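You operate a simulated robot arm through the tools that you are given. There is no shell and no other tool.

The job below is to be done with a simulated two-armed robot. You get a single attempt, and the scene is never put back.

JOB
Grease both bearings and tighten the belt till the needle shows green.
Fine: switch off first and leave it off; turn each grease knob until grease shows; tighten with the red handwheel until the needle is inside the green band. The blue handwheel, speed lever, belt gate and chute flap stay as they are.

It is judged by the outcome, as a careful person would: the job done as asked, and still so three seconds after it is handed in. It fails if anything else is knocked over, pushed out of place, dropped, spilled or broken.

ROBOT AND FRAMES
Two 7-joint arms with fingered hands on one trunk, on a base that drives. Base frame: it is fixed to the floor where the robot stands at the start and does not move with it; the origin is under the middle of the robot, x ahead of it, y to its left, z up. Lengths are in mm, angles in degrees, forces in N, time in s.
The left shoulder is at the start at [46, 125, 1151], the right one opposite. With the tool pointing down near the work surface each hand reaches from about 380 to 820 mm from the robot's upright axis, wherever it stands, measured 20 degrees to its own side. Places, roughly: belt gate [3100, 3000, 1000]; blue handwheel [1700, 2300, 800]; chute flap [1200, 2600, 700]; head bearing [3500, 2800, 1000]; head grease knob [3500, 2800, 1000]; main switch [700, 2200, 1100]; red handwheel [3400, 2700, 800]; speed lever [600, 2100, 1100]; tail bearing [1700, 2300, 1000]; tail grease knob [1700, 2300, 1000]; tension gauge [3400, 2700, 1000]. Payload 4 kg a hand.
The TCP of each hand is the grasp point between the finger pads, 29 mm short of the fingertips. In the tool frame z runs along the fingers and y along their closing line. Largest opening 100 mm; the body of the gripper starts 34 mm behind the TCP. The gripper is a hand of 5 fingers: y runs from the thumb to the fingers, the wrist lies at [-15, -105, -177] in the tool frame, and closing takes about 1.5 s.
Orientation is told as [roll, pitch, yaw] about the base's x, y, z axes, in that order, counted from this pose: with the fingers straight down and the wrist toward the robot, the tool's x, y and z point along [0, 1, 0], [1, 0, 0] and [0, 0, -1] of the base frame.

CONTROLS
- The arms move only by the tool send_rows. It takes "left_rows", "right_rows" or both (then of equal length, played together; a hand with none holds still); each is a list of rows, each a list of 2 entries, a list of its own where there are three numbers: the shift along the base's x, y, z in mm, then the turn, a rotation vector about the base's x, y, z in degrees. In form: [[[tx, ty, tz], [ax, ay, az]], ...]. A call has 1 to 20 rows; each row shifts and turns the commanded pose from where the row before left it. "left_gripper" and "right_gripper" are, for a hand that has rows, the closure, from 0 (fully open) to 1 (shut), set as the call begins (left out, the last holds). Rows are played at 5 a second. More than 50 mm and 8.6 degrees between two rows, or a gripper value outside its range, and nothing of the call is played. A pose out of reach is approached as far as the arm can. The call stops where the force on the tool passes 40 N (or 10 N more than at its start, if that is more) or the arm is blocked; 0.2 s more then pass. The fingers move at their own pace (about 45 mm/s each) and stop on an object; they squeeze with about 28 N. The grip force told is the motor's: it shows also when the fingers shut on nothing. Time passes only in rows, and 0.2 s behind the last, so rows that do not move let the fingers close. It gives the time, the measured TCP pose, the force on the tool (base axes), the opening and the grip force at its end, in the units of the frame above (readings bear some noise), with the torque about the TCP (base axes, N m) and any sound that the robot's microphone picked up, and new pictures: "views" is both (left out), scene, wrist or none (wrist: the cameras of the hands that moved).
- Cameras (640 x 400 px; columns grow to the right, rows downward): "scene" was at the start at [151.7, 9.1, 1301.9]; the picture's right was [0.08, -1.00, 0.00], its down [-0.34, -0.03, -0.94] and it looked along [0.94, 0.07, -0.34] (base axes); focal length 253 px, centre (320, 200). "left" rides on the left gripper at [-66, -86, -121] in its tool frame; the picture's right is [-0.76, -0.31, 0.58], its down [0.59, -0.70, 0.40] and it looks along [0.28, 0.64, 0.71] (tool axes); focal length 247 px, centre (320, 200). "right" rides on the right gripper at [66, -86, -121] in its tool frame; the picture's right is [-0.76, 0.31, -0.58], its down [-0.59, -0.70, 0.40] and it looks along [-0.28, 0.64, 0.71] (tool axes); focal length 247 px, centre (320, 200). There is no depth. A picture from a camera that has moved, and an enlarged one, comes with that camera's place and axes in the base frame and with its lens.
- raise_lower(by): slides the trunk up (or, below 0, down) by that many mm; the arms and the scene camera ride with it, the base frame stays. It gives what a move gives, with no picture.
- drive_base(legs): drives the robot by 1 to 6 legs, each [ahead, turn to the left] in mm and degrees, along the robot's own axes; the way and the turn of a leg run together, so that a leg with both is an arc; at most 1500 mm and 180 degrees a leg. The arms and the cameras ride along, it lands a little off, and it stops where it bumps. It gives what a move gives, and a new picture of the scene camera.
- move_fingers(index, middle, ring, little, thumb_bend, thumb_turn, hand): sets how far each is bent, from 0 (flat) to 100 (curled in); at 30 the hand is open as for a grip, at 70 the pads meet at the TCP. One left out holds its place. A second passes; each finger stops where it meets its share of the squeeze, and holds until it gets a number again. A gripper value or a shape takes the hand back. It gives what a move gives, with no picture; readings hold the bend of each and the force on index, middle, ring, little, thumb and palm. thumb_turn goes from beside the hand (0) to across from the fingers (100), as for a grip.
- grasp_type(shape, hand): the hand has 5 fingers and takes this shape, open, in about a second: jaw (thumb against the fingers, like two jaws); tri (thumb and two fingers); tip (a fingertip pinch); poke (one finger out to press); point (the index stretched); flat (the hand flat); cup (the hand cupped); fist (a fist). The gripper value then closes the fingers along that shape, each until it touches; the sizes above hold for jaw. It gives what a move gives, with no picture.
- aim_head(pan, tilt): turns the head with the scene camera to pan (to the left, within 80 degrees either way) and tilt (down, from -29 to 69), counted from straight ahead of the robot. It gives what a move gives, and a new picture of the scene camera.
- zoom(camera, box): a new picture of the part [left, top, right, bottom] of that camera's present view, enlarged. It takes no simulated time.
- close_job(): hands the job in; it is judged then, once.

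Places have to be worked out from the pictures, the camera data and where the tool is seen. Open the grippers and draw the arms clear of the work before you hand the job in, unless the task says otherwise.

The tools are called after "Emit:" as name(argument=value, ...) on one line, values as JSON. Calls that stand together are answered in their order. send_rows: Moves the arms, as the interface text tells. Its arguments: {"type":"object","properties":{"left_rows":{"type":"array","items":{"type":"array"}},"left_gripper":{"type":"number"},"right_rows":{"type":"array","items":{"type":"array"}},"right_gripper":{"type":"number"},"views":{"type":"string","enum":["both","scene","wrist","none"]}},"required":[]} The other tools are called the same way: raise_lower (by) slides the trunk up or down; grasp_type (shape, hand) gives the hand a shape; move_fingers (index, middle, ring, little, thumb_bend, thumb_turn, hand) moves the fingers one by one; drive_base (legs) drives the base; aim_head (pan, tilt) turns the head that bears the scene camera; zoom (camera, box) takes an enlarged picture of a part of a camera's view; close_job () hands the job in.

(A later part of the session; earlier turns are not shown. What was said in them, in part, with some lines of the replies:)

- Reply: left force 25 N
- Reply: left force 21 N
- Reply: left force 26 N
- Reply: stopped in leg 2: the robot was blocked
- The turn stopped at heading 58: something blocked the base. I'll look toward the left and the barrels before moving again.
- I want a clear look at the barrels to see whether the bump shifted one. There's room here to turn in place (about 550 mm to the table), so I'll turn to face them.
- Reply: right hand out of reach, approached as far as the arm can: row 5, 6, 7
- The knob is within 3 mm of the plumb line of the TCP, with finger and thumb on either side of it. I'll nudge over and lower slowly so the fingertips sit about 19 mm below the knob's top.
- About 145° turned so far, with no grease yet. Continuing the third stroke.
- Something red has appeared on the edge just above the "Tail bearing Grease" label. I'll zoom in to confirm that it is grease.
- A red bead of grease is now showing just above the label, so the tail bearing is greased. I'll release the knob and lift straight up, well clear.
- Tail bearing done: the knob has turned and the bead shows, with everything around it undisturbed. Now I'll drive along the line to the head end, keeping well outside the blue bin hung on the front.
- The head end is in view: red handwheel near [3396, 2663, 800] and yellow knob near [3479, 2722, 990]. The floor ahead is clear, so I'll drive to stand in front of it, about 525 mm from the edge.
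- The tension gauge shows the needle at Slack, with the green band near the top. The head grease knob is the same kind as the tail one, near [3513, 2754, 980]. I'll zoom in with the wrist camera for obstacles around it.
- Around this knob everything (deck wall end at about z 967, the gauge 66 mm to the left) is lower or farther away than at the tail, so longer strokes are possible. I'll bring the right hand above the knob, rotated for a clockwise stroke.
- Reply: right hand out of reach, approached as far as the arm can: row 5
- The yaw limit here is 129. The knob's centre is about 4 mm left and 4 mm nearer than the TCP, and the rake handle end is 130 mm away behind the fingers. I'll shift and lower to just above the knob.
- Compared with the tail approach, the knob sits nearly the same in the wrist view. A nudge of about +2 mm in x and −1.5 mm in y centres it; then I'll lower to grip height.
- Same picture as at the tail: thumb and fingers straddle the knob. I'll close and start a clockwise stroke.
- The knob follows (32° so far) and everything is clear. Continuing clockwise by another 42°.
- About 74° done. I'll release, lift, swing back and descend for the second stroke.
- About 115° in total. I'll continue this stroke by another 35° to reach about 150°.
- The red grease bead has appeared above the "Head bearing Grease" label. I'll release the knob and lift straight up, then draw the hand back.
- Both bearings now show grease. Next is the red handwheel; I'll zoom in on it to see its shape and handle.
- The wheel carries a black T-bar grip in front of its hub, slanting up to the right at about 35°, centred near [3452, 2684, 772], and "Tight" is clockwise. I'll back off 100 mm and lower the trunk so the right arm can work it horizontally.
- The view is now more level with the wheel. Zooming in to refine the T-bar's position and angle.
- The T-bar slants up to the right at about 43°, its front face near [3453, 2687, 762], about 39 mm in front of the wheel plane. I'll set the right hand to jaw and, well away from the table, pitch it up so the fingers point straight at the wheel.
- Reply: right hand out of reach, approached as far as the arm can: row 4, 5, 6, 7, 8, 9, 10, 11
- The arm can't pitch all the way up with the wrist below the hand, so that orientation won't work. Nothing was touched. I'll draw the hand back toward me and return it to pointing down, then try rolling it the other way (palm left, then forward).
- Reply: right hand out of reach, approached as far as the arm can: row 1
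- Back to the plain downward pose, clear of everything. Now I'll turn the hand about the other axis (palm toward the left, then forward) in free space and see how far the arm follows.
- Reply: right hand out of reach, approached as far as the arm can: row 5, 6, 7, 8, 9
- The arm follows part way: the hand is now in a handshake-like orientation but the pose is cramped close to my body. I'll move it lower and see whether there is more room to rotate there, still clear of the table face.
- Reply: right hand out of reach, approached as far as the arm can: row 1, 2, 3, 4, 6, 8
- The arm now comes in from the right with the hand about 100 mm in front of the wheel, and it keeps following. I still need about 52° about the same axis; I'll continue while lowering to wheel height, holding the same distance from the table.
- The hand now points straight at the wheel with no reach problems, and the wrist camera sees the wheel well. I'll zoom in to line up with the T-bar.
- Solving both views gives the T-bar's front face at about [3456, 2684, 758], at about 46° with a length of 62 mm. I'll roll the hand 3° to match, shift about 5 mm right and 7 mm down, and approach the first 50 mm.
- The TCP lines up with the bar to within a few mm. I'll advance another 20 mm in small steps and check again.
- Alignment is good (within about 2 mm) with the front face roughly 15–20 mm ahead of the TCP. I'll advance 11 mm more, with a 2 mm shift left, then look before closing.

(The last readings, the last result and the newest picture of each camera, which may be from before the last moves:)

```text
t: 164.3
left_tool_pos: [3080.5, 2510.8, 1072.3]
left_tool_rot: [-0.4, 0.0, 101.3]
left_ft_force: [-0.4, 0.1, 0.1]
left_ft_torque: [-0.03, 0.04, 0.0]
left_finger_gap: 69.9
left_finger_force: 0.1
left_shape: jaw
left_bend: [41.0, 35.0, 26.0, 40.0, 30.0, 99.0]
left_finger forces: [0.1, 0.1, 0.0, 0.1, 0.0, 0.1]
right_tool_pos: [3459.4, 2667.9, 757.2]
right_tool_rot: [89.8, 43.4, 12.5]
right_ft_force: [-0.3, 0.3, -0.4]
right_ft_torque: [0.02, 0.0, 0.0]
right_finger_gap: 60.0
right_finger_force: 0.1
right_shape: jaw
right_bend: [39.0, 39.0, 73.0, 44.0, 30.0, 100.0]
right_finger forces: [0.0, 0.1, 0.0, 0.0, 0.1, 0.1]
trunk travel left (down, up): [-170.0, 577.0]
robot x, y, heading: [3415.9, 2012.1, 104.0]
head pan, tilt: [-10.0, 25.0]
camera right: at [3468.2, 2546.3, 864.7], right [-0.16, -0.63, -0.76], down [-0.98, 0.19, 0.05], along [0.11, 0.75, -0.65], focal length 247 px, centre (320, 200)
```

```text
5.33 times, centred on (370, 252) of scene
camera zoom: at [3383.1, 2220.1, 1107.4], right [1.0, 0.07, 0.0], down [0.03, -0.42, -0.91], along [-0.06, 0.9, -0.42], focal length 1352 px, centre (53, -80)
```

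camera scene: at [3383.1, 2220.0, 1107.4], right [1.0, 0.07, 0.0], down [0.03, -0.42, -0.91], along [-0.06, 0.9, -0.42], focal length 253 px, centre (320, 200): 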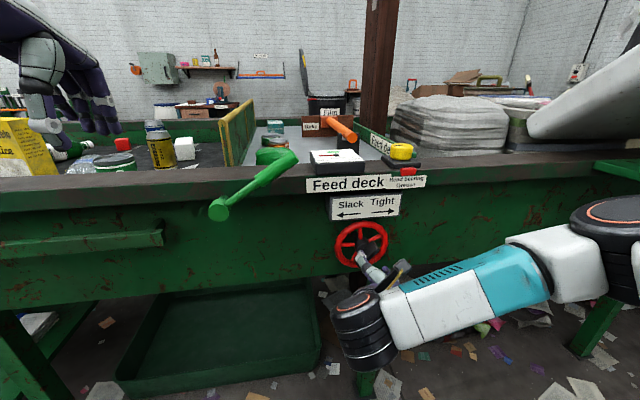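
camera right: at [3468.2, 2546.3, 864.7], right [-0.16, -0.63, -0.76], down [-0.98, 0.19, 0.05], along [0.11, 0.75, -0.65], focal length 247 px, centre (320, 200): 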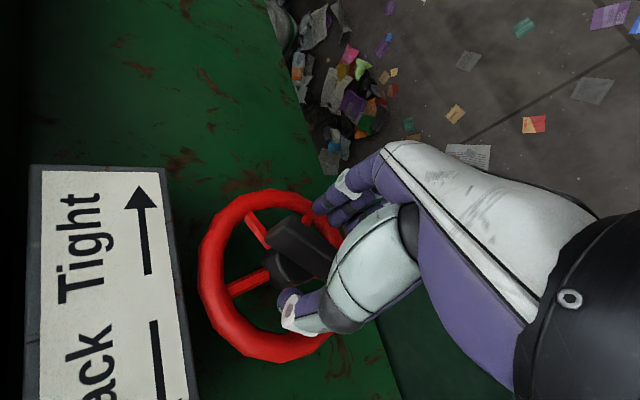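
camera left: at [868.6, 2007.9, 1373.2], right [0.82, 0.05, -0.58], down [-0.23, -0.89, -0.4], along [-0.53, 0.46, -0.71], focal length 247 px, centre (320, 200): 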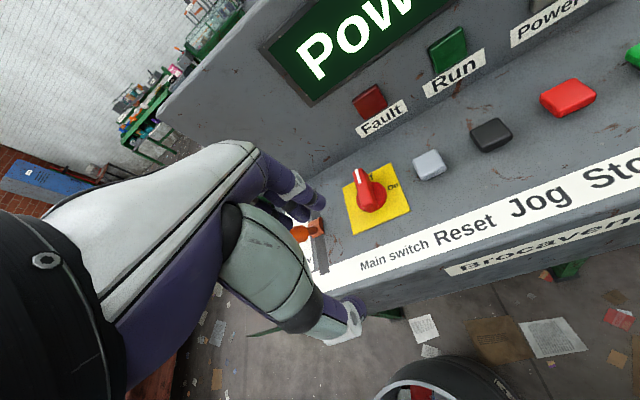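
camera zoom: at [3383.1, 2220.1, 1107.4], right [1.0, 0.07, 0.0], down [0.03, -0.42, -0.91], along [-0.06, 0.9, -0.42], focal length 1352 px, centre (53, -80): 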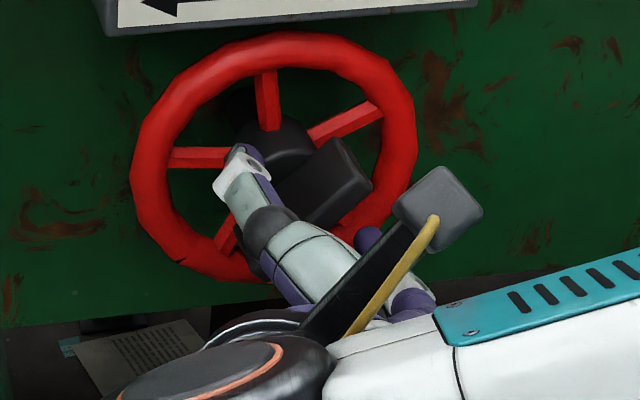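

This now matches the geometry I had when gripping the main switch. I'll advance 3 mm more and close on the T-bar.

Emit:
send_rows(right_rows=[[[-0.6, 2.9, 0], [0, 0, 0]], [[0, 0, 0], [0, 0, 0]], [[0, 0, 0], [0, 0, 0]], [[0, 0, 0], [0, 0, 0]], [[0, 0, 0], [0, 0, 0]], [[0, 0, 0], [0, 0, 0]], [[0, 0, 0], [0, 0, 0]], [[0, 0, 0], [0, 0, 0]]], right_gripper=1.0, views="wrist")

Emit:
zoom(camera="scene", box=[330, 215, 410, 290])

```text
t: 166.1
left_tool_pos: [3079.4, 2510.4, 1071.2]
left_tool_rot: [-0.3, 0.0, 101.3]
left_ft_force: [0.7, 0.4, -0.1]
left_ft_torque: [-0.03, 0.02, -0.03]
left_finger_gap: 70.1
left_finger_force: 0.1
left_shape: jaw
left_bend: [41.0, 35.0, 26.0, 40.0, 30.0, 99.0]
left_finger forces: [0.1, 0.0, 0.0, 0.1, 0.0, 0.0]
right_tool_pos: [3458.2, 2671.1, 757.5]
right_tool_rot: [89.9, 43.3, 12.5]
right_ft_force: [-1.8, 1.2, 2.4]
right_ft_torque: [0.04, -0.04, 0.01]
right_finger_gap: 6.2
right_finger_force: 28.0
right_shape: jaw
right_bend: [70.0, 69.0, 70.0, 70.0, 59.0, 100.0]
right_finger forces: [12.5, 7.4, 3.1, 0.0, 25.2, 0.0]
trunk travel left (down, up): [-170.0, 577.0]
robot x, y, heading: [3414.8, 2013.3, 104.0]
head pan, tilt: [-10.0, 25.0]
camera right: at [3467.4, 2548.9, 864.7], right [-0.16, -0.63, -0.76], down [-0.98, 0.19, 0.05], along [0.11, 0.75, -0.65], focal length 247 px, centre (320, 200)
```

right: 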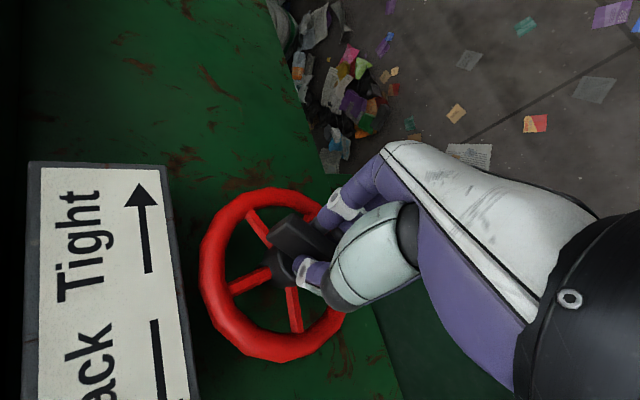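

```text
5.33 times, centred on (370, 252) of scene
camera zoom: at [3382.9, 2220.1, 1107.4], right [1.0, 0.07, 0.0], down [0.03, -0.42, -0.91], along [-0.06, 0.9, -0.42], focal length 1352 px, centre (53, -80)
```

zoom: 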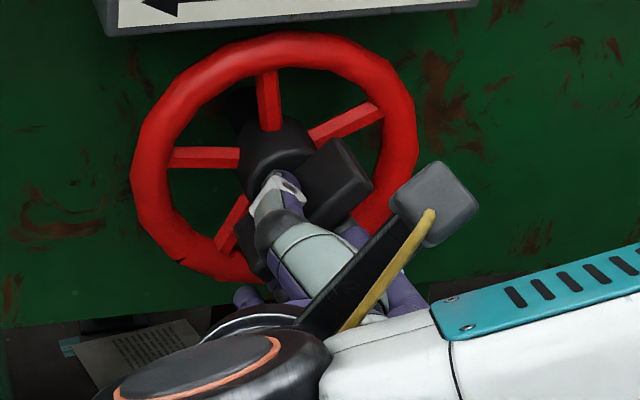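

The fingers closed to a 6 mm gap, so they seem to have shut in front of the bar rather than around it. I'll look closer.

Emit:
zoom(camera="right", box=[240, 180, 368, 310])

Emit:
zoom(camera="scene", box=[340, 225, 396, 280])

```text
3.08 times, centred on (304, 245) of right
camera zoom: at [3467.4, 2548.9, 864.7], right [-0.16, -0.63, -0.76], down [-0.98, 0.19, 0.05], along [0.11, 0.75, -0.65], focal length 760 px, centre (369, 62)
```

zoom: 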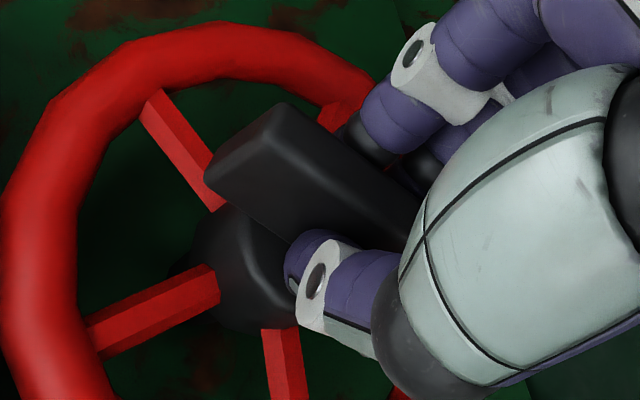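

```text
7.27 times, centred on (368, 252) of scene
camera zoom: at [3382.9, 2220.1, 1107.4], right [1.0, 0.07, 0.0], down [0.03, -0.42, -0.91], along [-0.06, 0.9, -0.42], focal length 1843 px, centre (-29, -182)
```

zoom: 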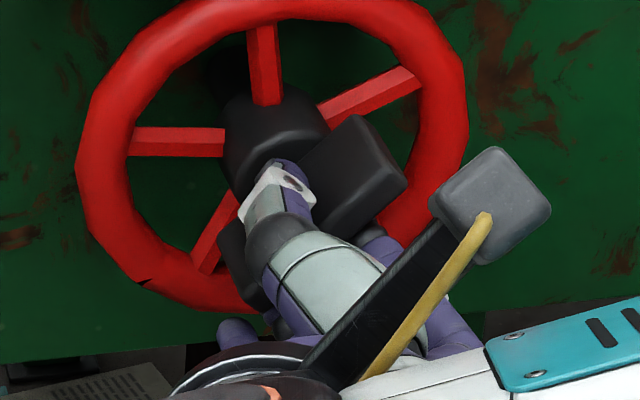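

The tips look to be only at the bar's front edges. I'll open again, advance another 8 mm carefully and re-close.

Emit:
send_rows(right_rows=[[[0, 0, 0], [0, 0, 0]], [[0, 0, 0], [0, 0, 0]], [[0, 0, 0], [0, 0, 0]], [[-0.9, 3.9, 0], [0, 0, 0]], [[-0.9, 3.9, 0], [0, 0, 0]], [[0, 0, 0], [0, 0, 0]]], right_gripper=0.4, views="wrist")

Emit:
zoom(camera="right", box=[240, 180, 368, 310])

Emit:
zoom(camera="scene", box=[340, 225, 396, 280])

```text
t: 167.5
left_tool_pos: [3080.3, 2510.9, 1071.4]
left_tool_rot: [-0.4, 0.0, 101.2]
left_ft_force: [-0.3, -1.0, -1.0]
left_ft_torque: [0.02, -0.01, 0.02]
left_finger_gap: 69.9
left_finger_force: 0.0
left_shape: jaw
left_bend: [41.0, 35.0, 26.0, 40.0, 30.0, 99.0]
left_finger forces: [0.0, 0.0, 0.0, 0.1, 0.0, 0.0]
right_tool_pos: [3456.4, 2677.1, 759.4]
right_tool_rot: [89.7, 43.4, 12.6]
right_ft_force: [-0.5, -0.3, 0.1]
right_ft_torque: [0.01, -0.03, 0.03]
right_finger_gap: 59.8
right_finger_force: 0.0
right_shape: jaw
right_bend: [40.0, 39.0, 73.0, 45.0, 31.0, 100.0]
right_finger forces: [0.0, 0.0, 0.0, 0.0, 0.0, 0.1]
trunk travel left (down, up): [-170.0, 577.0]
robot x, y, heading: [3411.7, 2016.5, 104.2]
head pan, tilt: [-10.0, 25.0]
camera right: at [3465.6, 2556.5, 865.5], right [-0.16, -0.63, -0.76], down [-0.98, 0.19, 0.05], along [0.11, 0.75, -0.65], focal length 247 px, centre (320, 200)
```

right: 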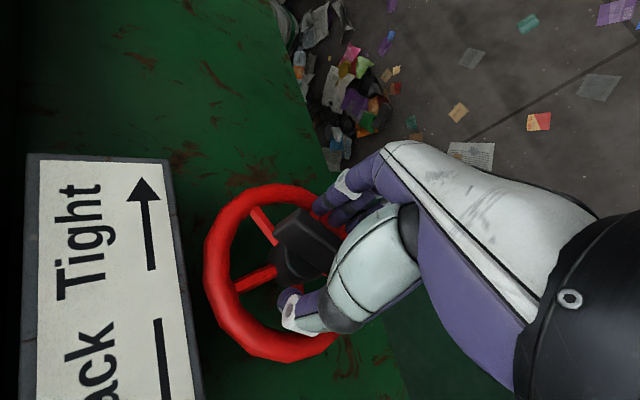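

```text
3.08 times, centred on (304, 245) of right
camera zoom: at [3465.6, 2556.5, 865.5], right [-0.16, -0.63, -0.76], down [-0.98, 0.19, 0.05], along [0.11, 0.75, -0.65], focal length 760 px, centre (369, 62)
```

zoom: 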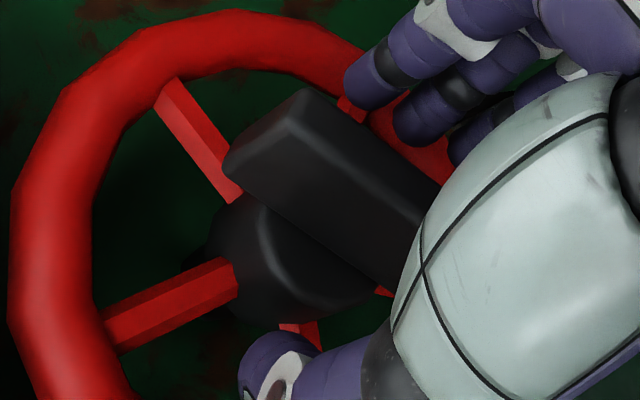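

```text
7.27 times, centred on (368, 252) of scene
camera zoom: at [3383.1, 2220.1, 1107.4], right [1.0, 0.07, 0.0], down [0.03, -0.42, -0.91], along [-0.06, 0.9, -0.42], focal length 1843 px, centre (-29, -182)
```

zoom: 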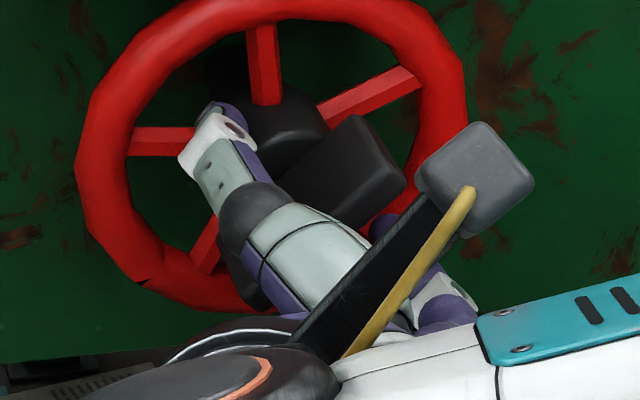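

The depth now matches the switch grip. I'll advance 4 mm more and close again.

Emit:
send_rows(right_rows=[[[-0.9, 3.9, 0], [0, 0, 0]], [[0, 0, 0], [0, 0, 0]], [[0, 0, 0], [0, 0, 0]], [[0, 0, 0], [0, 0, 0]], [[0, 0, 0], [0, 0, 0]], [[0, 0, 0], [0, 0, 0]], [[0, 0, 0], [0, 0, 0]], [[0, 0, 0], [0, 0, 0]]], right_gripper=1.0, views="wrist")

Emit:
zoom(camera="right", box=[240, 180, 368, 310])

Emit:
zoom(camera="scene", box=[340, 225, 396, 280])

```text
t: 169.3
left_tool_pos: [3079.6, 2510.2, 1072.4]
left_tool_rot: [-0.4, -0.1, 101.2]
left_ft_force: [-1.0, 0.1, 0.4]
left_ft_torque: [-0.02, 0.0, -0.02]
left_finger_gap: 69.9
left_finger_force: 0.1
left_shape: jaw
left_bend: [41.0, 35.0, 26.0, 40.0, 30.0, 99.0]
left_finger forces: [0.0, 0.1, 0.0, 0.0, 0.0, 0.0]
right_tool_pos: [3456.2, 2680.6, 758.8]
right_tool_rot: [89.8, 43.3, 12.6]
right_ft_force: [-1.9, -4.6, 3.7]
right_ft_torque: [0.09, 0.01, 0.09]
right_finger_gap: 29.4
right_finger_force: 28.3
right_shape: jaw
right_bend: [54.0, 56.0, 72.0, 61.0, 42.0, 100.0]
right_finger forces: [13.6, 7.6, 0.0, 0.0, 24.3, 0.1]
trunk travel left (down, up): [-170.0, 577.0]
robot x, y, heading: [3410.2, 2013.7, 104.1]
head pan, tilt: [-10.0, 25.0]
camera right: at [3464.8, 2559.9, 865.7], right [-0.16, -0.63, -0.76], down [-0.98, 0.19, 0.05], along [0.11, 0.75, -0.65], focal length 247 px, centre (320, 200)
```

right: 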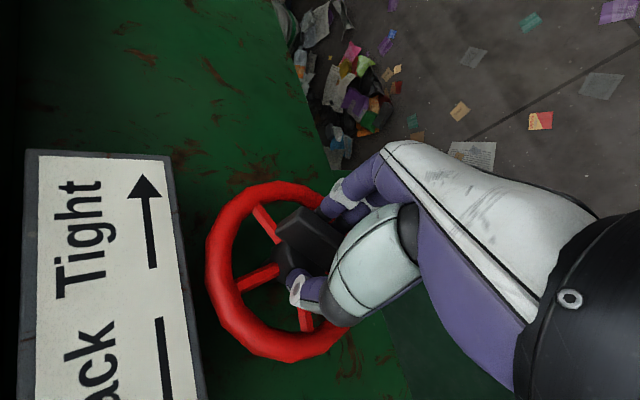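

```text
3.08 times, centred on (304, 245) of right
camera zoom: at [3464.8, 2559.9, 865.7], right [-0.16, -0.63, -0.76], down [-0.98, 0.19, 0.05], along [0.11, 0.75, -0.65], focal length 760 px, centre (369, 62)
```

zoom: 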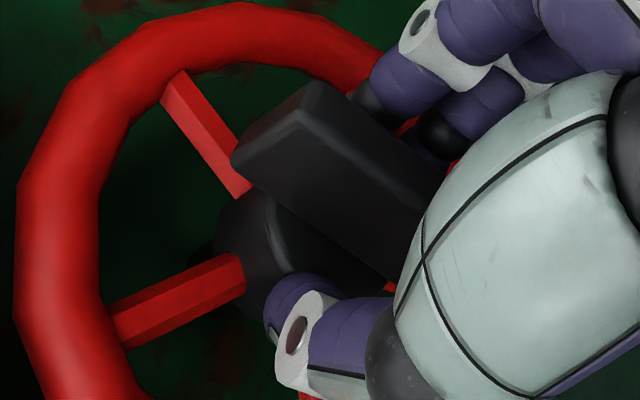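

```text
7.27 times, centred on (368, 252) of scene
camera zoom: at [3383.0, 2219.5, 1107.6], right [1.0, 0.07, 0.0], down [0.03, -0.42, -0.91], along [-0.06, 0.9, -0.42], focal length 1843 px, centre (-29, -182)
```

zoom: 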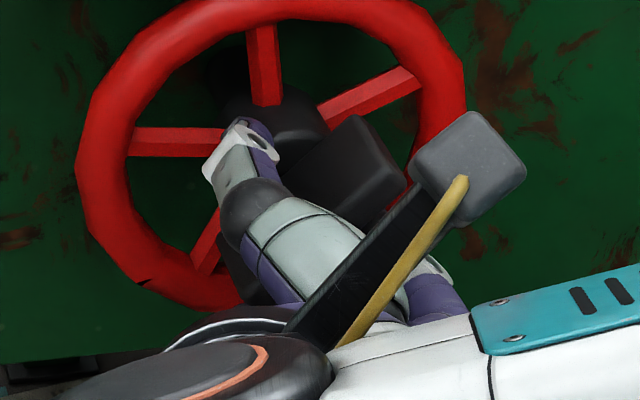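

Now the T-bar is properly held (gap 29 mm, thumb 24 N). I'll turn clockwise ("Tight") about the wheel axis by 24° first and check wheel and gauge.

Emit:
send_rows(right_rows=[[[0, 0, 0], [-1.3, 5.9, 0]], [[0, 0, 0], [-1.3, 5.9, 0]], [[0, 0, 0], [-1.3, 5.9, 0]], [[0, 0, 0], [-1.3, 5.9, 0]], [[0, 0, 0], [0, 0, 0]]])

Emit:
zoom(camera="scene", box=[300, 130, 410, 200])

Emit:
zoom(camera="scene", box=[330, 215, 410, 290])

```text
t: 170.5
left_tool_pos: [3080.6, 2508.9, 1072.1]
left_tool_rot: [-0.3, -0.1, 101.2]
left_ft_force: [0.3, 0.0, -0.4]
left_ft_torque: [0.02, 0.01, -0.01]
left_finger_gap: 69.9
left_finger_force: 0.1
left_shape: jaw
left_bend: [41.0, 35.0, 26.0, 40.0, 30.0, 99.0]
left_finger forces: [0.0, 0.0, 0.0, 0.0, 0.0, 0.0]
right_tool_pos: [3456.9, 2682.1, 758.7]
right_tool_rot: [89.8, 67.6, 12.3]
right_ft_force: [4.3, -4.0, 1.4]
right_ft_torque: [0.12, -0.12, -0.06]
right_finger_gap: 29.0
right_finger_force: 28.1
right_shape: jaw
right_bend: [55.0, 56.0, 72.0, 61.0, 42.0, 100.0]
right_finger forces: [15.0, 8.2, 2.6, 0.1, 24.5, 0.0]
trunk travel left (down, up): [-170.0, 577.0]
robot x, y, heading: [3414.3, 2012.6, 104.1]
head pan, tilt: [-10.0, 25.0]
camera scene: at [3383.5, 2219.5, 1107.5], right [1.0, 0.07, 0.0], down [0.03, -0.42, -0.91], along [-0.06, 0.9, -0.42], focal length 253 px, centre (320, 200)
camera right: at [3509.3, 2569.7, 863.0], right [-0.44, -0.69, -0.57], down [-0.88, 0.21, 0.42], along [-0.17, 0.69, -0.7], focal length 247 px, centre (320, 200)
```

scene: 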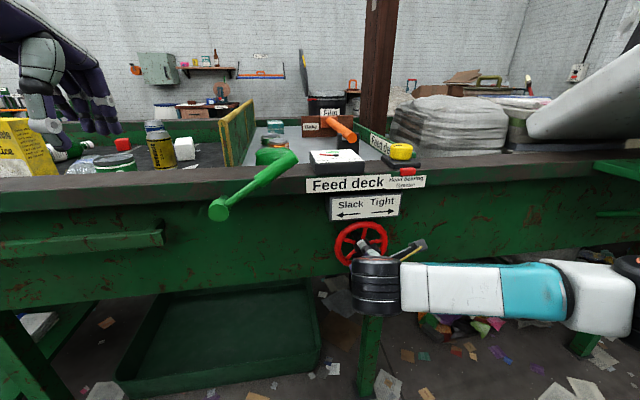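
right: 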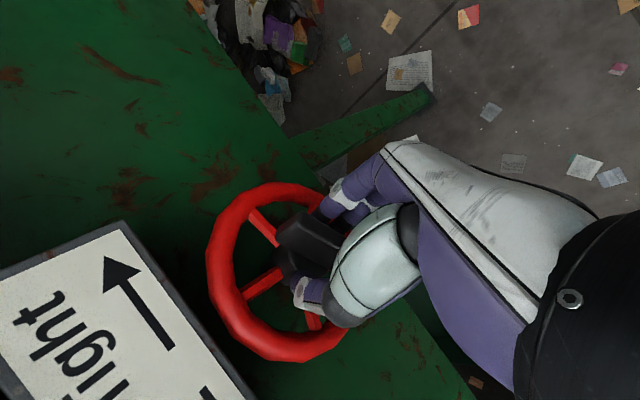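

```text
5.71 times, centred on (355, 165) of scene
camera zoom: at [3383.5, 2219.5, 1107.5], right [1.0, 0.07, 0.0], down [0.03, -0.42, -0.91], along [-0.06, 0.9, -0.42], focal length 1448 px, centre (120, 400)
```

zoom: 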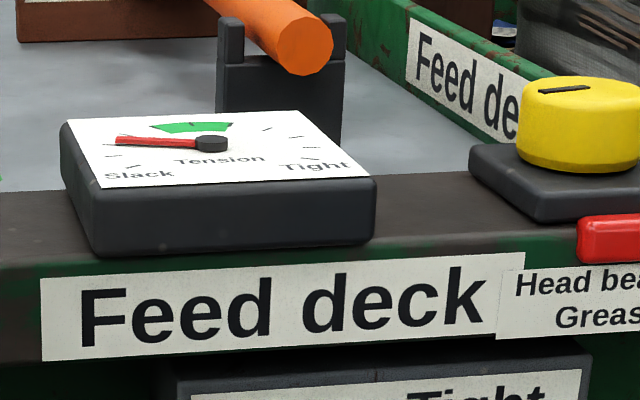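

```text
5.33 times, centred on (370, 252) of scene
camera zoom: at [3383.5, 2219.5, 1107.5], right [1.0, 0.07, 0.0], down [0.03, -0.42, -0.91], along [-0.06, 0.9, -0.42], focal length 1352 px, centre (53, -80)
```

zoom: 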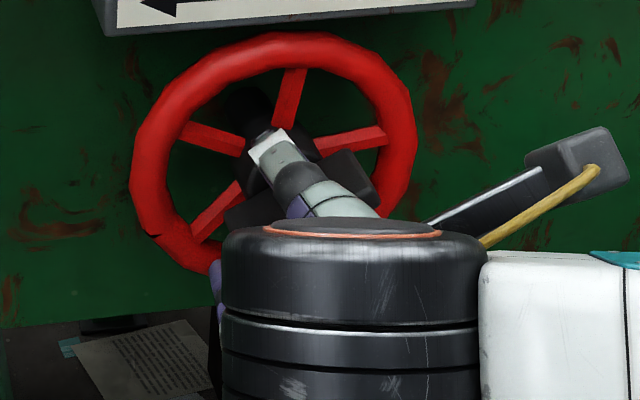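

The wheel turned and the needle has started to move off Slack. I'd like a better look at the gauge while turning; checking what the left wrist camera sees.

Emit:
zoom(camera="left", box=[0, 0, 640, 400])

```text
1.00 times, centred on (320, 200) of left (not enlarged: the box is as wide or as high as the picture)
camera zoom: at [3161.1, 2438.6, 1193.2], right [0.8, -0.15, -0.57], down [-0.44, -0.8, -0.4], along [-0.4, 0.58, -0.71], focal length 247 px, centre (320, 200)
```

zoom: 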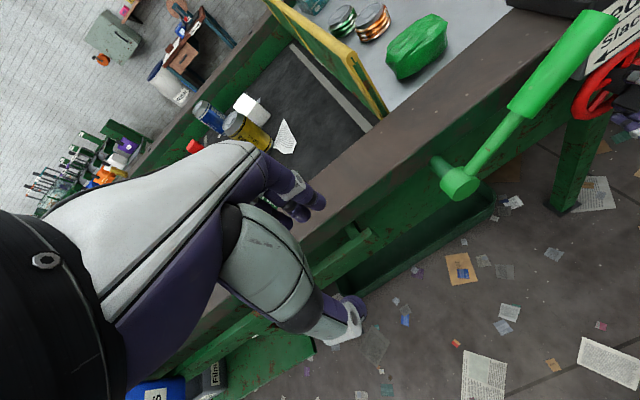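

The left camera doesn't see the gauge, but the scene camera is good enough for tracking. I'll continue clockwise by another 42° and watch the needle.

Emit:
send_rows(right_rows=[[[0, 0, 0], [-1.5, 6.84, 0]], [[0, 0, 0], [-1.5, 6.84, 0]], [[0, 0, 0], [-1.5, 6.84, 0]], [[0, 0, 0], [-1.5, 6.84, 0]], [[0, 0, 0], [-1.5, 6.84, 0]], [[0, 0, 0], [-1.5, 6.84, 0]], [[0, 0, 0], [0, 0, 0]]])

Emit:
zoom(camera="scene", box=[300, 130, 410, 200])

```text
t: 172.1
left_tool_pos: [3080.4, 2511.0, 1072.0]
left_tool_rot: [-0.2, -0.1, 101.2]
left_ft_force: [1.2, -0.4, -0.3]
left_ft_torque: [-0.01, 0.01, 0.05]
left_finger_gap: 70.2
left_finger_force: 0.0
left_shape: jaw
left_bend: [41.0, 35.0, 26.0, 40.0, 30.0, 99.0]
left_finger forces: [0.1, 0.0, 0.0, 0.0, 0.0, 0.1]
right_tool_pos: [3454.7, 2681.5, 757.8]
right_tool_rot: [-90.1, 70.3, -167.5]
right_ft_force: [1.2, -11.0, -7.3]
right_ft_torque: [-0.12, -0.18, 0.09]
right_finger_gap: 28.7
right_finger_force: 28.1
right_shape: jaw
right_bend: [55.0, 56.0, 72.0, 61.0, 41.0, 100.0]
right_finger forces: [16.7, 10.6, 4.0, 0.0, 23.2, 0.0]
trunk travel left (down, up): [-170.0, 577.0]
robot x, y, heading: [3417.9, 2012.4, 103.9]
head pan, tilt: [-10.0, 25.0]
camera scene: at [3383.3, 2219.8, 1107.5], right [1.0, 0.07, 0.0], down [0.03, -0.42, -0.91], along [-0.06, 0.9, -0.42], focal length 253 px, centre (320, 200)
camera right: at [3569.8, 2583.7, 816.4], right [-0.67, -0.74, -0.03], down [-0.4, 0.32, 0.86], along [-0.63, 0.59, -0.51], focal length 247 px, centre (320, 200)
```

scene: 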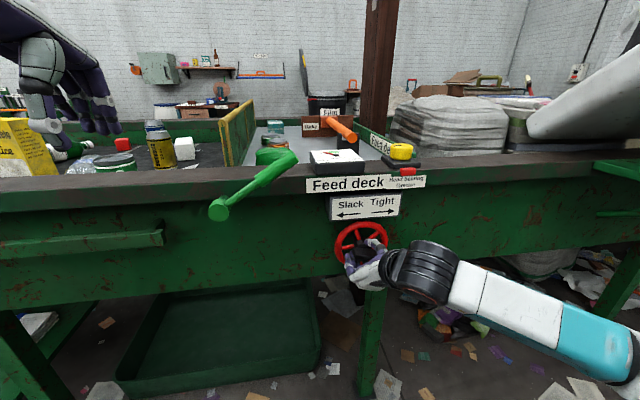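
right: 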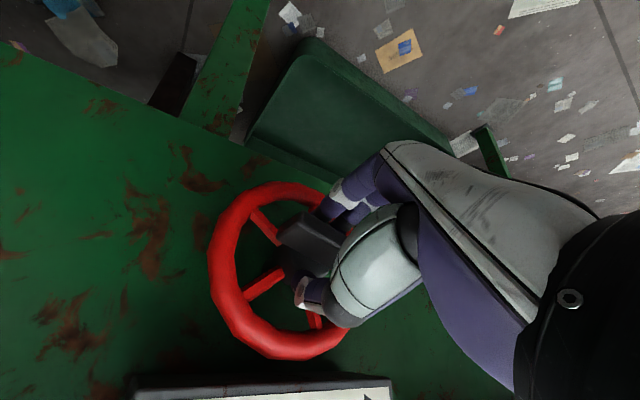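

```text
5.71 times, centred on (355, 165) of scene
camera zoom: at [3383.3, 2219.8, 1107.5], right [1.0, 0.07, 0.0], down [0.03, -0.42, -0.91], along [-0.06, 0.9, -0.42], focal length 1448 px, centre (120, 400)
```

zoom: 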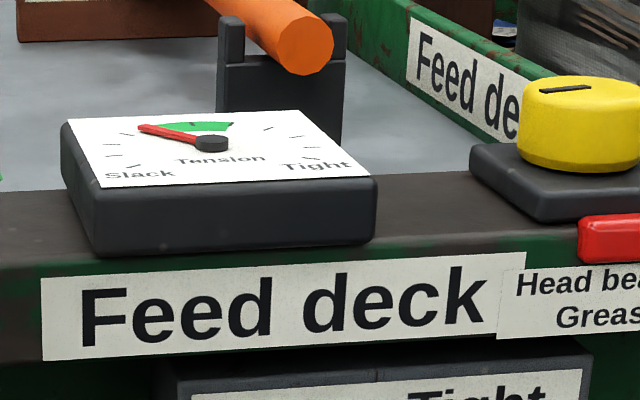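

The needle is already close to the left edge of the green band after 66° of wheel. I'll continue clockwise by another 35°.

Emit:
send_rows(right_rows=[[[0, 0, 0], [-1.5, 6.84, 0]], [[0, 0, 0], [-1.5, 6.84, 0]], [[0, 0, 0], [-1.5, 6.84, 0]], [[0, 0, 0], [-1.5, 6.84, 0]], [[0, 0, 0], [-1.5, 6.84, 0]], [[0, 0, 0], [0, 0, 0]]])

Emit:
zoom(camera="scene", box=[300, 130, 410, 200])

```text
t: 173.5
left_tool_pos: [3080.2, 2510.5, 1071.6]
left_tool_rot: [-0.3, 0.0, 101.2]
left_ft_force: [-0.1, -0.1, -0.3]
left_ft_torque: [-0.01, 0.0, 0.01]
left_finger_gap: 70.1
left_finger_force: 0.1
left_shape: jaw
left_bend: [41.0, 35.0, 26.0, 40.0, 30.0, 99.0]
left_finger forces: [0.1, 0.0, 0.0, 0.1, 0.0, 0.0]
right_tool_pos: [3455.5, 2681.8, 757.5]
right_tool_rot: [-90.1, 35.3, -167.6]
right_ft_force: [-4.5, -8.0, -7.7]
right_ft_torque: [-0.11, -0.18, 0.13]
right_finger_gap: 27.9
right_finger_force: 27.3
right_shape: jaw
right_bend: [54.0, 55.0, 72.0, 61.0, 42.0, 100.0]
right_finger forces: [17.6, 11.1, 4.2, 0.1, 20.1, 0.0]
trunk travel left (down, up): [-170.0, 577.0]
robot x, y, heading: [3415.4, 2011.7, 103.9]
head pan, tilt: [-10.0, 25.0]
camera scene: at [3382.7, 2220.0, 1107.4], right [1.0, 0.07, 0.0], down [0.03, -0.42, -0.91], along [-0.06, 0.9, -0.42], focal length 253 px, centre (320, 200)
camera right: at [3586.0, 2586.7, 753.8], right [-0.55, -0.71, 0.44], down [0.14, 0.44, 0.89], along [-0.83, 0.55, -0.14], focal length 247 px, centre (320, 200)
```

scene: 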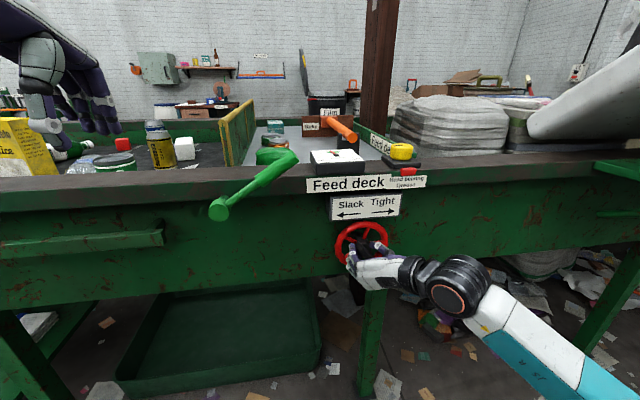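
right: 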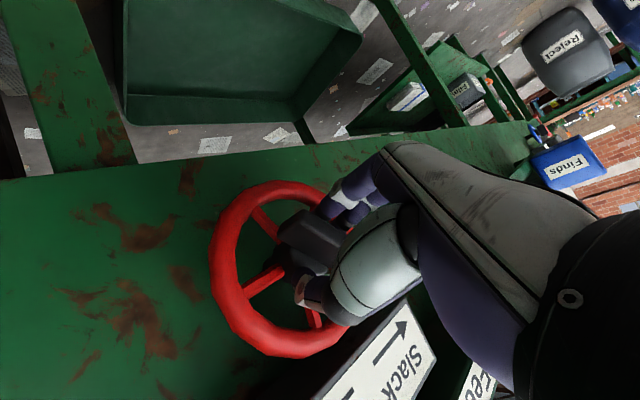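

```text
5.71 times, centred on (355, 165) of scene
camera zoom: at [3382.7, 2220.0, 1107.4], right [1.0, 0.07, 0.0], down [0.03, -0.42, -0.91], along [-0.06, 0.9, -0.42], focal length 1448 px, centre (120, 400)
```

zoom: 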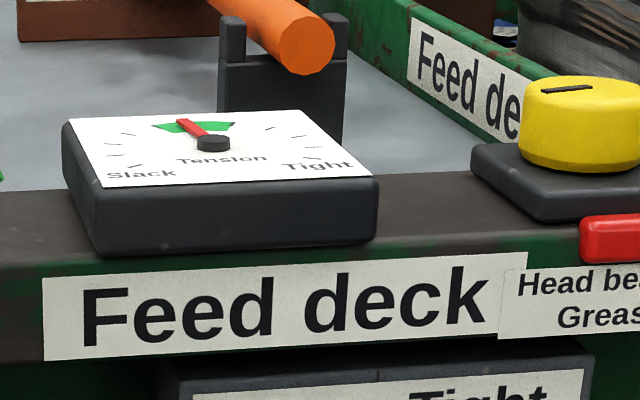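

The needle is now inside the green band, just left of its middle. I'll add a small 7° more to centre it, then check before releasing.

Emit:
send_rows(right_rows=[[[0, 0, 0], [-0.8, 3.42, 0]], [[0, 0, 0], [-0.8, 3.42, 0]], [[0, 0, 0], [0, 0, 0]], [[0, 0, 0], [0, 0, 0]]])

Emit:
zoom(camera="scene", box=[306, 140, 362, 175])

```text
t: 174.5
left_tool_pos: [3079.5, 2510.4, 1072.5]
left_tool_rot: [-0.3, -0.2, 101.3]
left_ft_force: [1.0, -0.3, 0.5]
left_ft_torque: [-0.01, -0.01, 0.03]
left_finger_gap: 70.1
left_finger_force: 0.0
left_shape: jaw
left_bend: [41.0, 35.0, 26.0, 40.0, 30.0, 99.0]
left_finger forces: [0.0, 0.1, 0.0, 0.0, 0.0, 0.0]
right_tool_pos: [3455.2, 2681.4, 759.1]
right_tool_rot: [-90.1, 28.4, -167.6]
right_ft_force: [-5.3, -10.4, -8.2]
right_ft_torque: [-0.13, -0.22, 0.21]
right_finger_gap: 27.6
right_finger_force: 28.0
right_shape: jaw
right_bend: [54.0, 55.0, 72.0, 61.0, 42.0, 100.0]
right_finger forces: [18.4, 11.3, 3.9, 0.0, 19.9, 0.1]
trunk travel left (down, up): [-170.0, 577.0]
robot x, y, heading: [3415.8, 2012.4, 104.0]
head pan, tilt: [-10.0, 25.0]
camera scene: at [3382.7, 2219.8, 1107.4], right [1.0, 0.07, 0.0], down [0.03, -0.42, -0.91], along [-0.06, 0.9, -0.42], focal length 253 px, centre (320, 200)
camera right: at [3584.8, 2586.5, 741.4], right [-0.49, -0.7, 0.52], down [0.24, 0.46, 0.85], along [-0.84, 0.54, -0.05], focal length 247 px, centre (320, 200)
```

scene: 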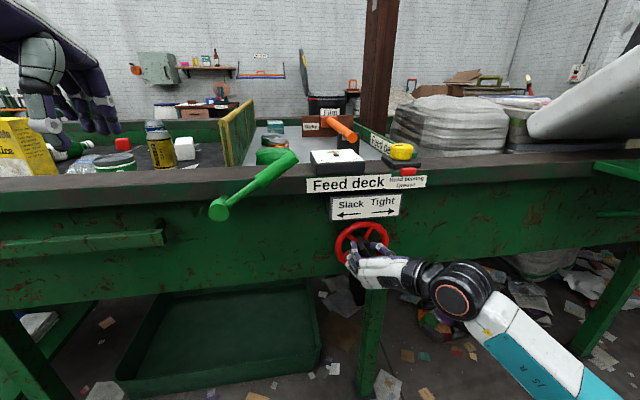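
right: 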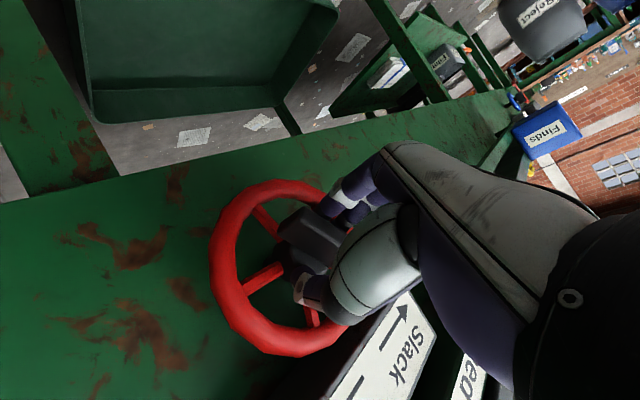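

```text
11.43 times, centred on (334, 158) of scene
camera zoom: at [3382.7, 2219.8, 1107.4], right [1.0, 0.07, 0.0], down [0.03, -0.42, -0.91], along [-0.06, 0.9, -0.42], focal length 2896 px, centre (160, 686)
```

zoom: 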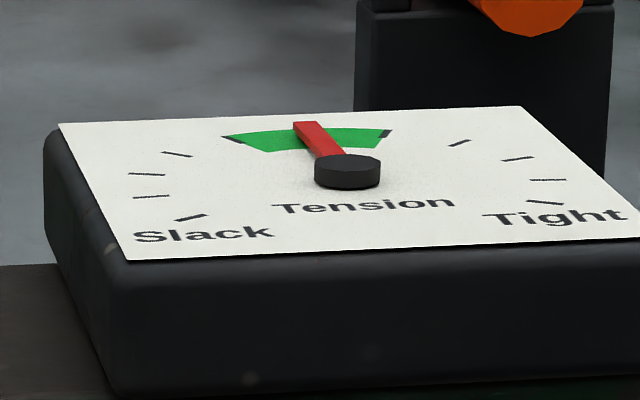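

The needle sits in the middle of the green band. I'll open the fingers, wait, and retreat straight back from the wheel.

Emit:
send_rows(right_rows=[[[0, 0, 0], [0, 0, 0]], [[0, 0, 0], [0, 0, 0]], [[0, 0, 0], [0, 0, 0]], [[0, 0, 0], [0, 0, 0]], [[1.1, -4.9, 0], [0, 0, 0]], [[2.1, -9.8, 0], [0, 0, 0]], [[3.2, -14.7, 0], [0, 0, 0]], [[4.3, -19.5, 0], [0, 0, 0]], [[5.4, -24.4, 0], [0, 0, 0]], [[5.4, -24.4, 0], [0, 0, 0]], [[0, 0, 0], [0, 0, 0]]], right_gripper=0.4)

Emit:
zoom(camera="scene", box=[306, 140, 362, 175])

Emit:
zoom(camera="scene", box=[320, 180, 430, 290])

```text
t: 176.9
left_tool_pos: [3080.2, 2510.8, 1070.9]
left_tool_rot: [-0.3, -0.1, 101.2]
left_ft_force: [-0.3, -0.6, 1.0]
left_ft_torque: [0.01, 0.02, 0.03]
left_finger_gap: 70.1
left_finger_force: 0.1
left_shape: jaw
left_bend: [41.0, 35.0, 26.0, 40.0, 30.0, 99.0]
left_finger forces: [0.1, 0.0, 0.0, 0.1, 0.0, 0.1]
right_tool_pos: [3477.6, 2582.8, 759.9]
right_tool_rot: [-90.1, 28.4, -167.7]
right_ft_force: [0.4, -0.7, -0.1]
right_ft_torque: [-0.01, 0.01, 0.0]
right_finger_gap: 59.9
right_finger_force: 0.3
right_shape: jaw
right_bend: [40.0, 39.0, 73.0, 45.0, 30.0, 100.0]
right_finger forces: [0.0, 0.0, 0.0, 0.0, 0.1, 0.0]
trunk travel left (down, up): [-170.0, 577.0]
robot x, y, heading: [3416.6, 2016.1, 103.7]
head pan, tilt: [-10.0, 25.0]
camera scene: at [3383.1, 2219.8, 1107.5], right [1.0, 0.07, 0.0], down [0.03, -0.42, -0.91], along [-0.06, 0.9, -0.42], focal length 253 px, centre (320, 200)
camera right: at [3606.7, 2488.3, 742.0], right [-0.49, -0.7, 0.52], down [0.24, 0.46, 0.85], along [-0.84, 0.55, -0.05], focal length 247 px, centre (320, 200)
```

scene: 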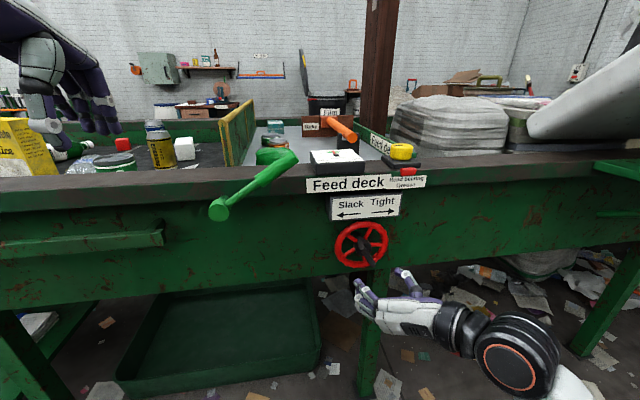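
right: 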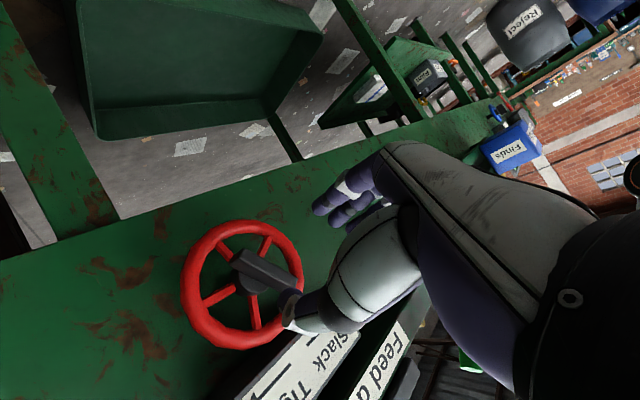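

```text
11.43 times, centred on (334, 158) of scene
camera zoom: at [3383.1, 2219.8, 1107.5], right [1.0, 0.07, 0.0], down [0.03, -0.42, -0.91], along [-0.06, 0.9, -0.42], focal length 2896 px, centre (160, 686)
```

zoom: 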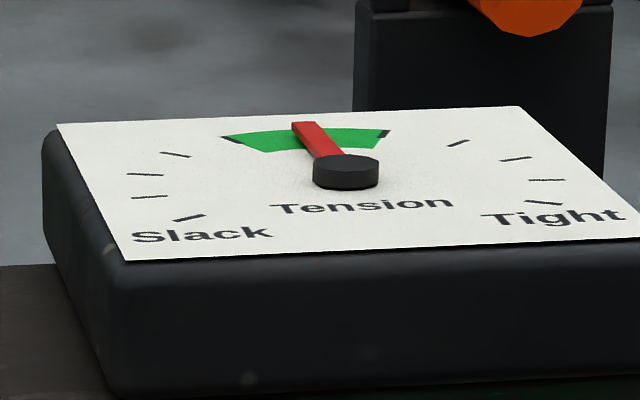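

```text
3.64 times, centred on (375, 235) of scene
camera zoom: at [3383.1, 2219.8, 1107.5], right [1.0, 0.07, 0.0], down [0.03, -0.42, -0.91], along [-0.06, 0.9, -0.42], focal length 922 px, centre (120, 73)
```

zoom: 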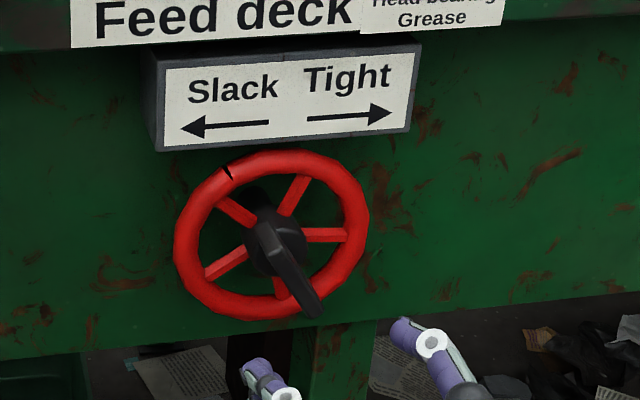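

The needle holds its place in the green after release. I'll open both hands fully, back the robot away from the line, raise the trunk again and take a last look.

Emit:
drive_base(legs=[[-350, 0]])

Emit:
send_rows(left_rows=[[[0, 0, 0], [0, 0, 0]], [[0, 0, 0], [0, 0, 0]], [[0, 0, 0], [0, 0, 0]], [[0, 0, 0], [0, 0, 0]]], right_rows=[[[0, 0, 0], [0, 0, 0]], [[0, 0, 0], [0, 0, 0]], [[0, 0, 0], [0, 0, 0]], [[0, 0, 0], [0, 0, 0]]], left_gripper=0, right_gripper=0, views="none")

Emit:
raise_lower(by=180)

Emit:
aim_head(pan=0, tilt=22)

Emit:
zoom(camera="scene", box=[280, 130, 440, 230])

```text
t: 179.1
left_tool_pos: [3164.1, 2174.5, 1070.9]
left_tool_rot: [-0.3, 0.0, 101.1]
left_ft_force: [0.3, -0.6, 0.8]
left_ft_torque: [-0.03, -0.02, 0.0]
left_finger_gap: 70.1
left_finger_force: 0.1
left_shape: jaw
left_bend: [41.0, 35.0, 26.0, 40.0, 30.0, 99.0]
left_finger forces: [0.0, 0.1, 0.0, 0.0, 0.1, 0.0]
right_tool_pos: [3561.5, 2247.8, 759.4]
right_tool_rot: [-90.1, 28.4, -167.7]
right_ft_force: [-0.6, 0.5, 1.1]
right_ft_torque: [0.01, 0.01, 0.03]
right_finger_gap: 59.8
right_finger_force: 0.1
right_shape: jaw
right_bend: [40.0, 39.0, 73.0, 45.0, 30.0, 100.0]
right_finger forces: [0.0, 0.0, 0.0, 0.1, 0.1, 0.0]
trunk travel left (down, up): [-170.0, 577.0]
robot x, y, heading: [3499.7, 1678.3, 103.8]
head pan, tilt: [-10.0, 25.0]
camera scene: at [3467.5, 1884.4, 1107.5], right [1.0, 0.07, 0.0], down [0.03, -0.42, -0.91], along [-0.06, 0.9, -0.42], focal length 253 px, centre (320, 200)
```

scene: 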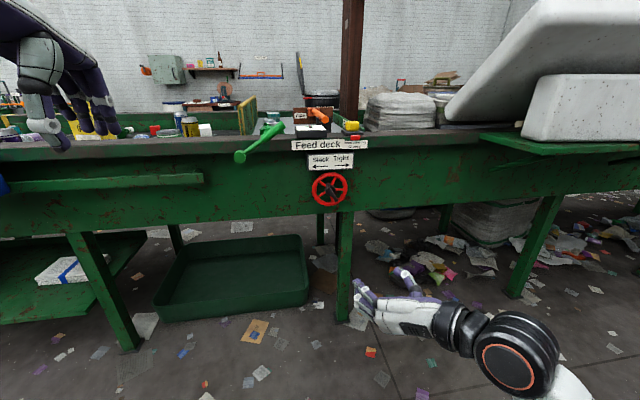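

```text
t: 180.1
left_tool_pos: [3163.7, 2174.7, 1070.6]
left_tool_rot: [-0.2, 0.0, 101.1]
left_ft_force: [0.3, -0.1, -0.1]
left_ft_torque: [-0.02, -0.01, -0.01]
left_finger_gap: 99.8
left_finger_force: 0.1
left_shape: jaw
left_bend: [30.0, 30.0, 30.0, 30.0, 30.0, 98.0]
left_finger forces: [0.0, 0.0, 0.1, 0.1, 0.1, 0.0]
right_tool_pos: [3562.0, 2248.5, 759.9]
right_tool_rot: [-90.2, 28.5, -167.7]
right_ft_force: [-0.4, -0.1, 0.3]
right_ft_torque: [0.02, 0.01, -0.02]
right_finger_gap: 99.9
right_finger_force: 0.1
right_shape: jaw
right_bend: [30.0, 30.0, 30.0, 30.0, 30.0, 98.0]
right_finger forces: [0.0, 0.0, 0.0, 0.0, 0.1, 0.0]
trunk travel left (down, up): [-170.0, 577.0]
robot x, y, heading: [3501.8, 1681.3, 103.9]
head pan, tilt: [-10.0, 25.0]
```

```text
t: 182.1
left_tool_pos: [3164.5, 2174.9, 1251.0]
left_tool_rot: [-0.3, 0.0, 101.1]
left_ft_force: [0.6, -0.4, 1.1]
left_ft_torque: [0.0, 0.01, -0.02]
left_finger_gap: 99.9
left_finger_force: 0.0
left_shape: jaw
left_bend: [30.0, 30.0, 30.0, 30.0, 30.0, 98.0]
left_finger forces: [0.0, 0.0, 0.0, 0.1, 0.1, 0.1]
right_tool_pos: [3561.4, 2248.4, 939.3]
right_tool_rot: [-90.2, 28.4, -167.7]
right_ft_force: [0.3, 0.9, 0.2]
right_ft_torque: [0.04, 0.02, 0.0]
right_finger_gap: 99.9
right_finger_force: 0.2
right_shape: jaw
right_bend: [30.0, 30.0, 30.0, 30.0, 30.0, 98.0]
right_finger forces: [0.1, 0.0, 0.0, 0.0, 0.0, 0.0]
trunk travel left (down, up): [-350.0, 397.0]
robot x, y, heading: [3498.9, 1681.0, 103.8]
head pan, tilt: [-10.0, 25.0]
```

```text
t: 182.8
left_tool_pos: [3163.8, 2175.1, 1250.8]
left_tool_rot: [-0.3, 0.0, 101.1]
left_ft_force: [0.3, 0.2, -0.2]
left_ft_torque: [-0.02, -0.05, -0.01]
left_finger_gap: 99.6
left_finger_force: 0.1
left_shape: jaw
left_bend: [30.0, 30.0, 30.0, 30.0, 30.0, 98.0]
left_finger forces: [0.0, 0.0, 0.0, 0.0, 0.0, 0.0]
right_tool_pos: [3560.8, 2248.1, 939.6]
right_tool_rot: [-90.2, 28.4, -167.7]
right_ft_force: [0.6, 0.1, 0.7]
right_ft_torque: [-0.01, -0.01, 0.0]
right_finger_gap: 99.7
right_finger_force: 0.1
right_shape: jaw
right_bend: [30.0, 30.0, 30.0, 30.0, 30.0, 98.0]
right_finger forces: [0.1, 0.0, 0.0, 0.0, 0.0, 0.0]
trunk travel left (down, up): [-350.0, 397.0]
robot x, y, heading: [3497.5, 1680.6, 104.1]
head pan, tilt: [0.0, 22.0]
camera scene: at [3465.3, 1826.7, 1298.1], right [0.97, 0.24, 0.0], down [0.09, -0.36, -0.93], along [-0.22, 0.9, -0.38], focal length 253 px, centre (320, 200)
```

scene: 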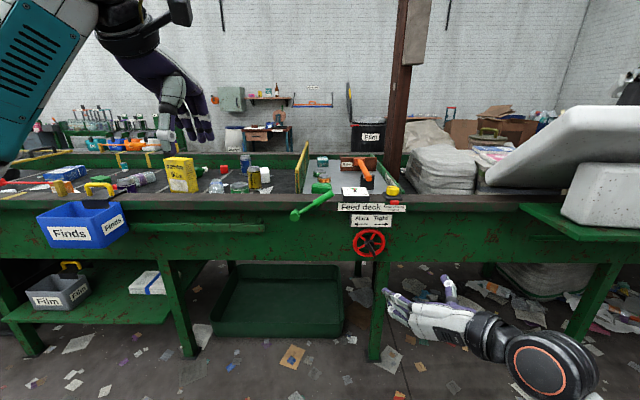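

```text
4.00 times, centred on (360, 180) of scene
camera zoom: at [3465.3, 1826.7, 1298.1], right [0.97, 0.24, 0.0], down [0.09, -0.36, -0.93], along [-0.22, 0.9, -0.38], focal length 1014 px, centre (160, 280)
```

zoom: 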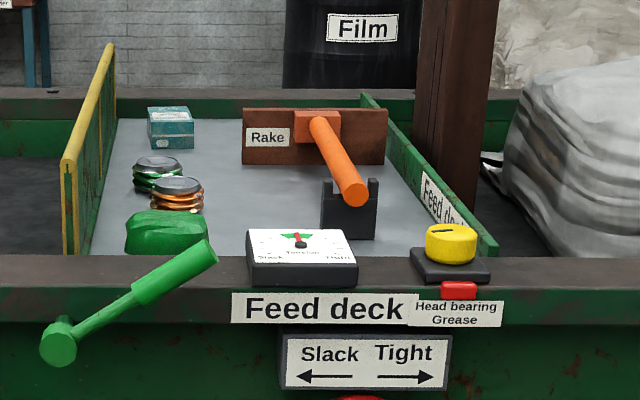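

The needle is centred in green, the bead shows, and the green lever, rake and deck are as before. One last look back toward the tail end and console.

Emit:
aim_head(pan=62, tilt=12)

Emit:
zoom(camera="scene", box=[220, 100, 420, 240])

```text
t: 184.2
left_tool_pos: [3164.3, 2176.0, 1251.2]
left_tool_rot: [-0.3, 0.0, 101.2]
left_ft_force: [0.1, -0.4, 0.1]
left_ft_torque: [0.02, -0.03, -0.01]
left_finger_gap: 99.5
left_finger_force: 0.1
left_shape: jaw
left_bend: [30.0, 30.0, 30.0, 30.0, 30.0, 98.0]
left_finger forces: [0.0, 0.0, 0.0, 0.0, 0.0, 0.0]
right_tool_pos: [3560.9, 2247.2, 939.9]
right_tool_rot: [-90.2, 28.4, -167.7]
right_ft_force: [0.0, 0.3, 0.6]
right_ft_torque: [0.01, -0.01, -0.01]
right_finger_gap: 99.8
right_finger_force: 0.1
right_shape: jaw
right_bend: [30.0, 30.0, 30.0, 30.0, 30.0, 98.0]
right_finger forces: [0.0, 0.0, 0.0, 0.0, 0.0, 0.0]
trunk travel left (down, up): [-350.0, 397.0]
robot x, y, heading: [3499.2, 1681.8, 103.8]
head pan, tilt: [62.0, 12.0]
camera scene: at [3397.1, 1759.4, 1314.4], right [0.24, 0.97, 0.0], down [0.2, -0.05, -0.98], along [-0.95, 0.24, -0.21], focal length 253 px, centre (320, 200)
```

scene: 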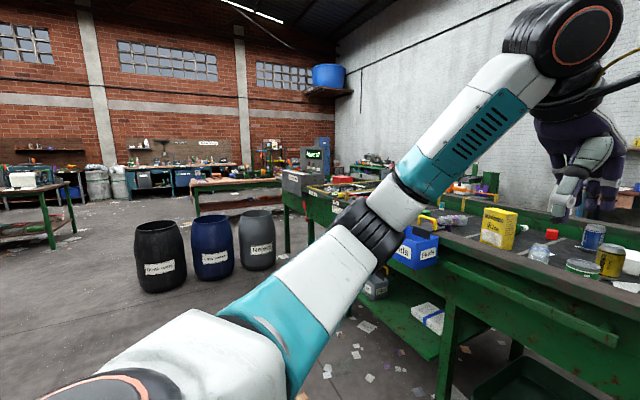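

```text
2.86 times, centred on (320, 170) of scene
camera zoom: at [3397.1, 1759.4, 1314.4], right [0.24, 0.97, 0.0], down [0.2, -0.05, -0.98], along [-0.95, 0.24, -0.21], focal length 724 px, centre (320, 286)
```

zoom: 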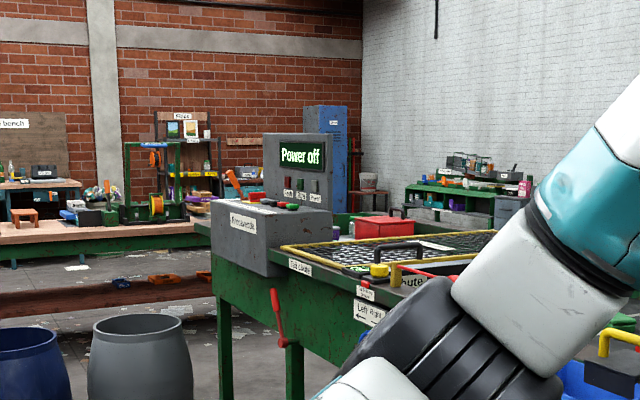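

The console still reads "Power off", the barrels stand upright in their row, and both grease beads and the needle are as wanted. The hands are open and clear, so I'm handing the job in.

Emit:
close_job()

```text
The job is handed in.
```

The job is done and handed in; I don't have the judge's result. At my last look:

- **Power:** the main switch is turned fully to Off, and the console still reads "Power off".
- **Tail bearing:** I turned the grease knob clockwise about 175° until a red bead of grease showed above its label.
- **Head bearing:** I turned this knob clockwise about 150° until the bead showed.
- **Belt tension:** I turned the red handwheel about 108° toward Tight. The needle sits in the middle of the green band and stayed there after I let go.

I did not touch the blue handwheel, speed lever, belt gate or chute flap.

**Possible bump:** once, while turning near the console, the base stopped because it was blocked. I think its rear corner touched the blue barrel. I checked afterwards and saw no shift beyond my measuring error of a few centimetres. All three barrels are standing in their row.

Both hands are open and clear of the line.
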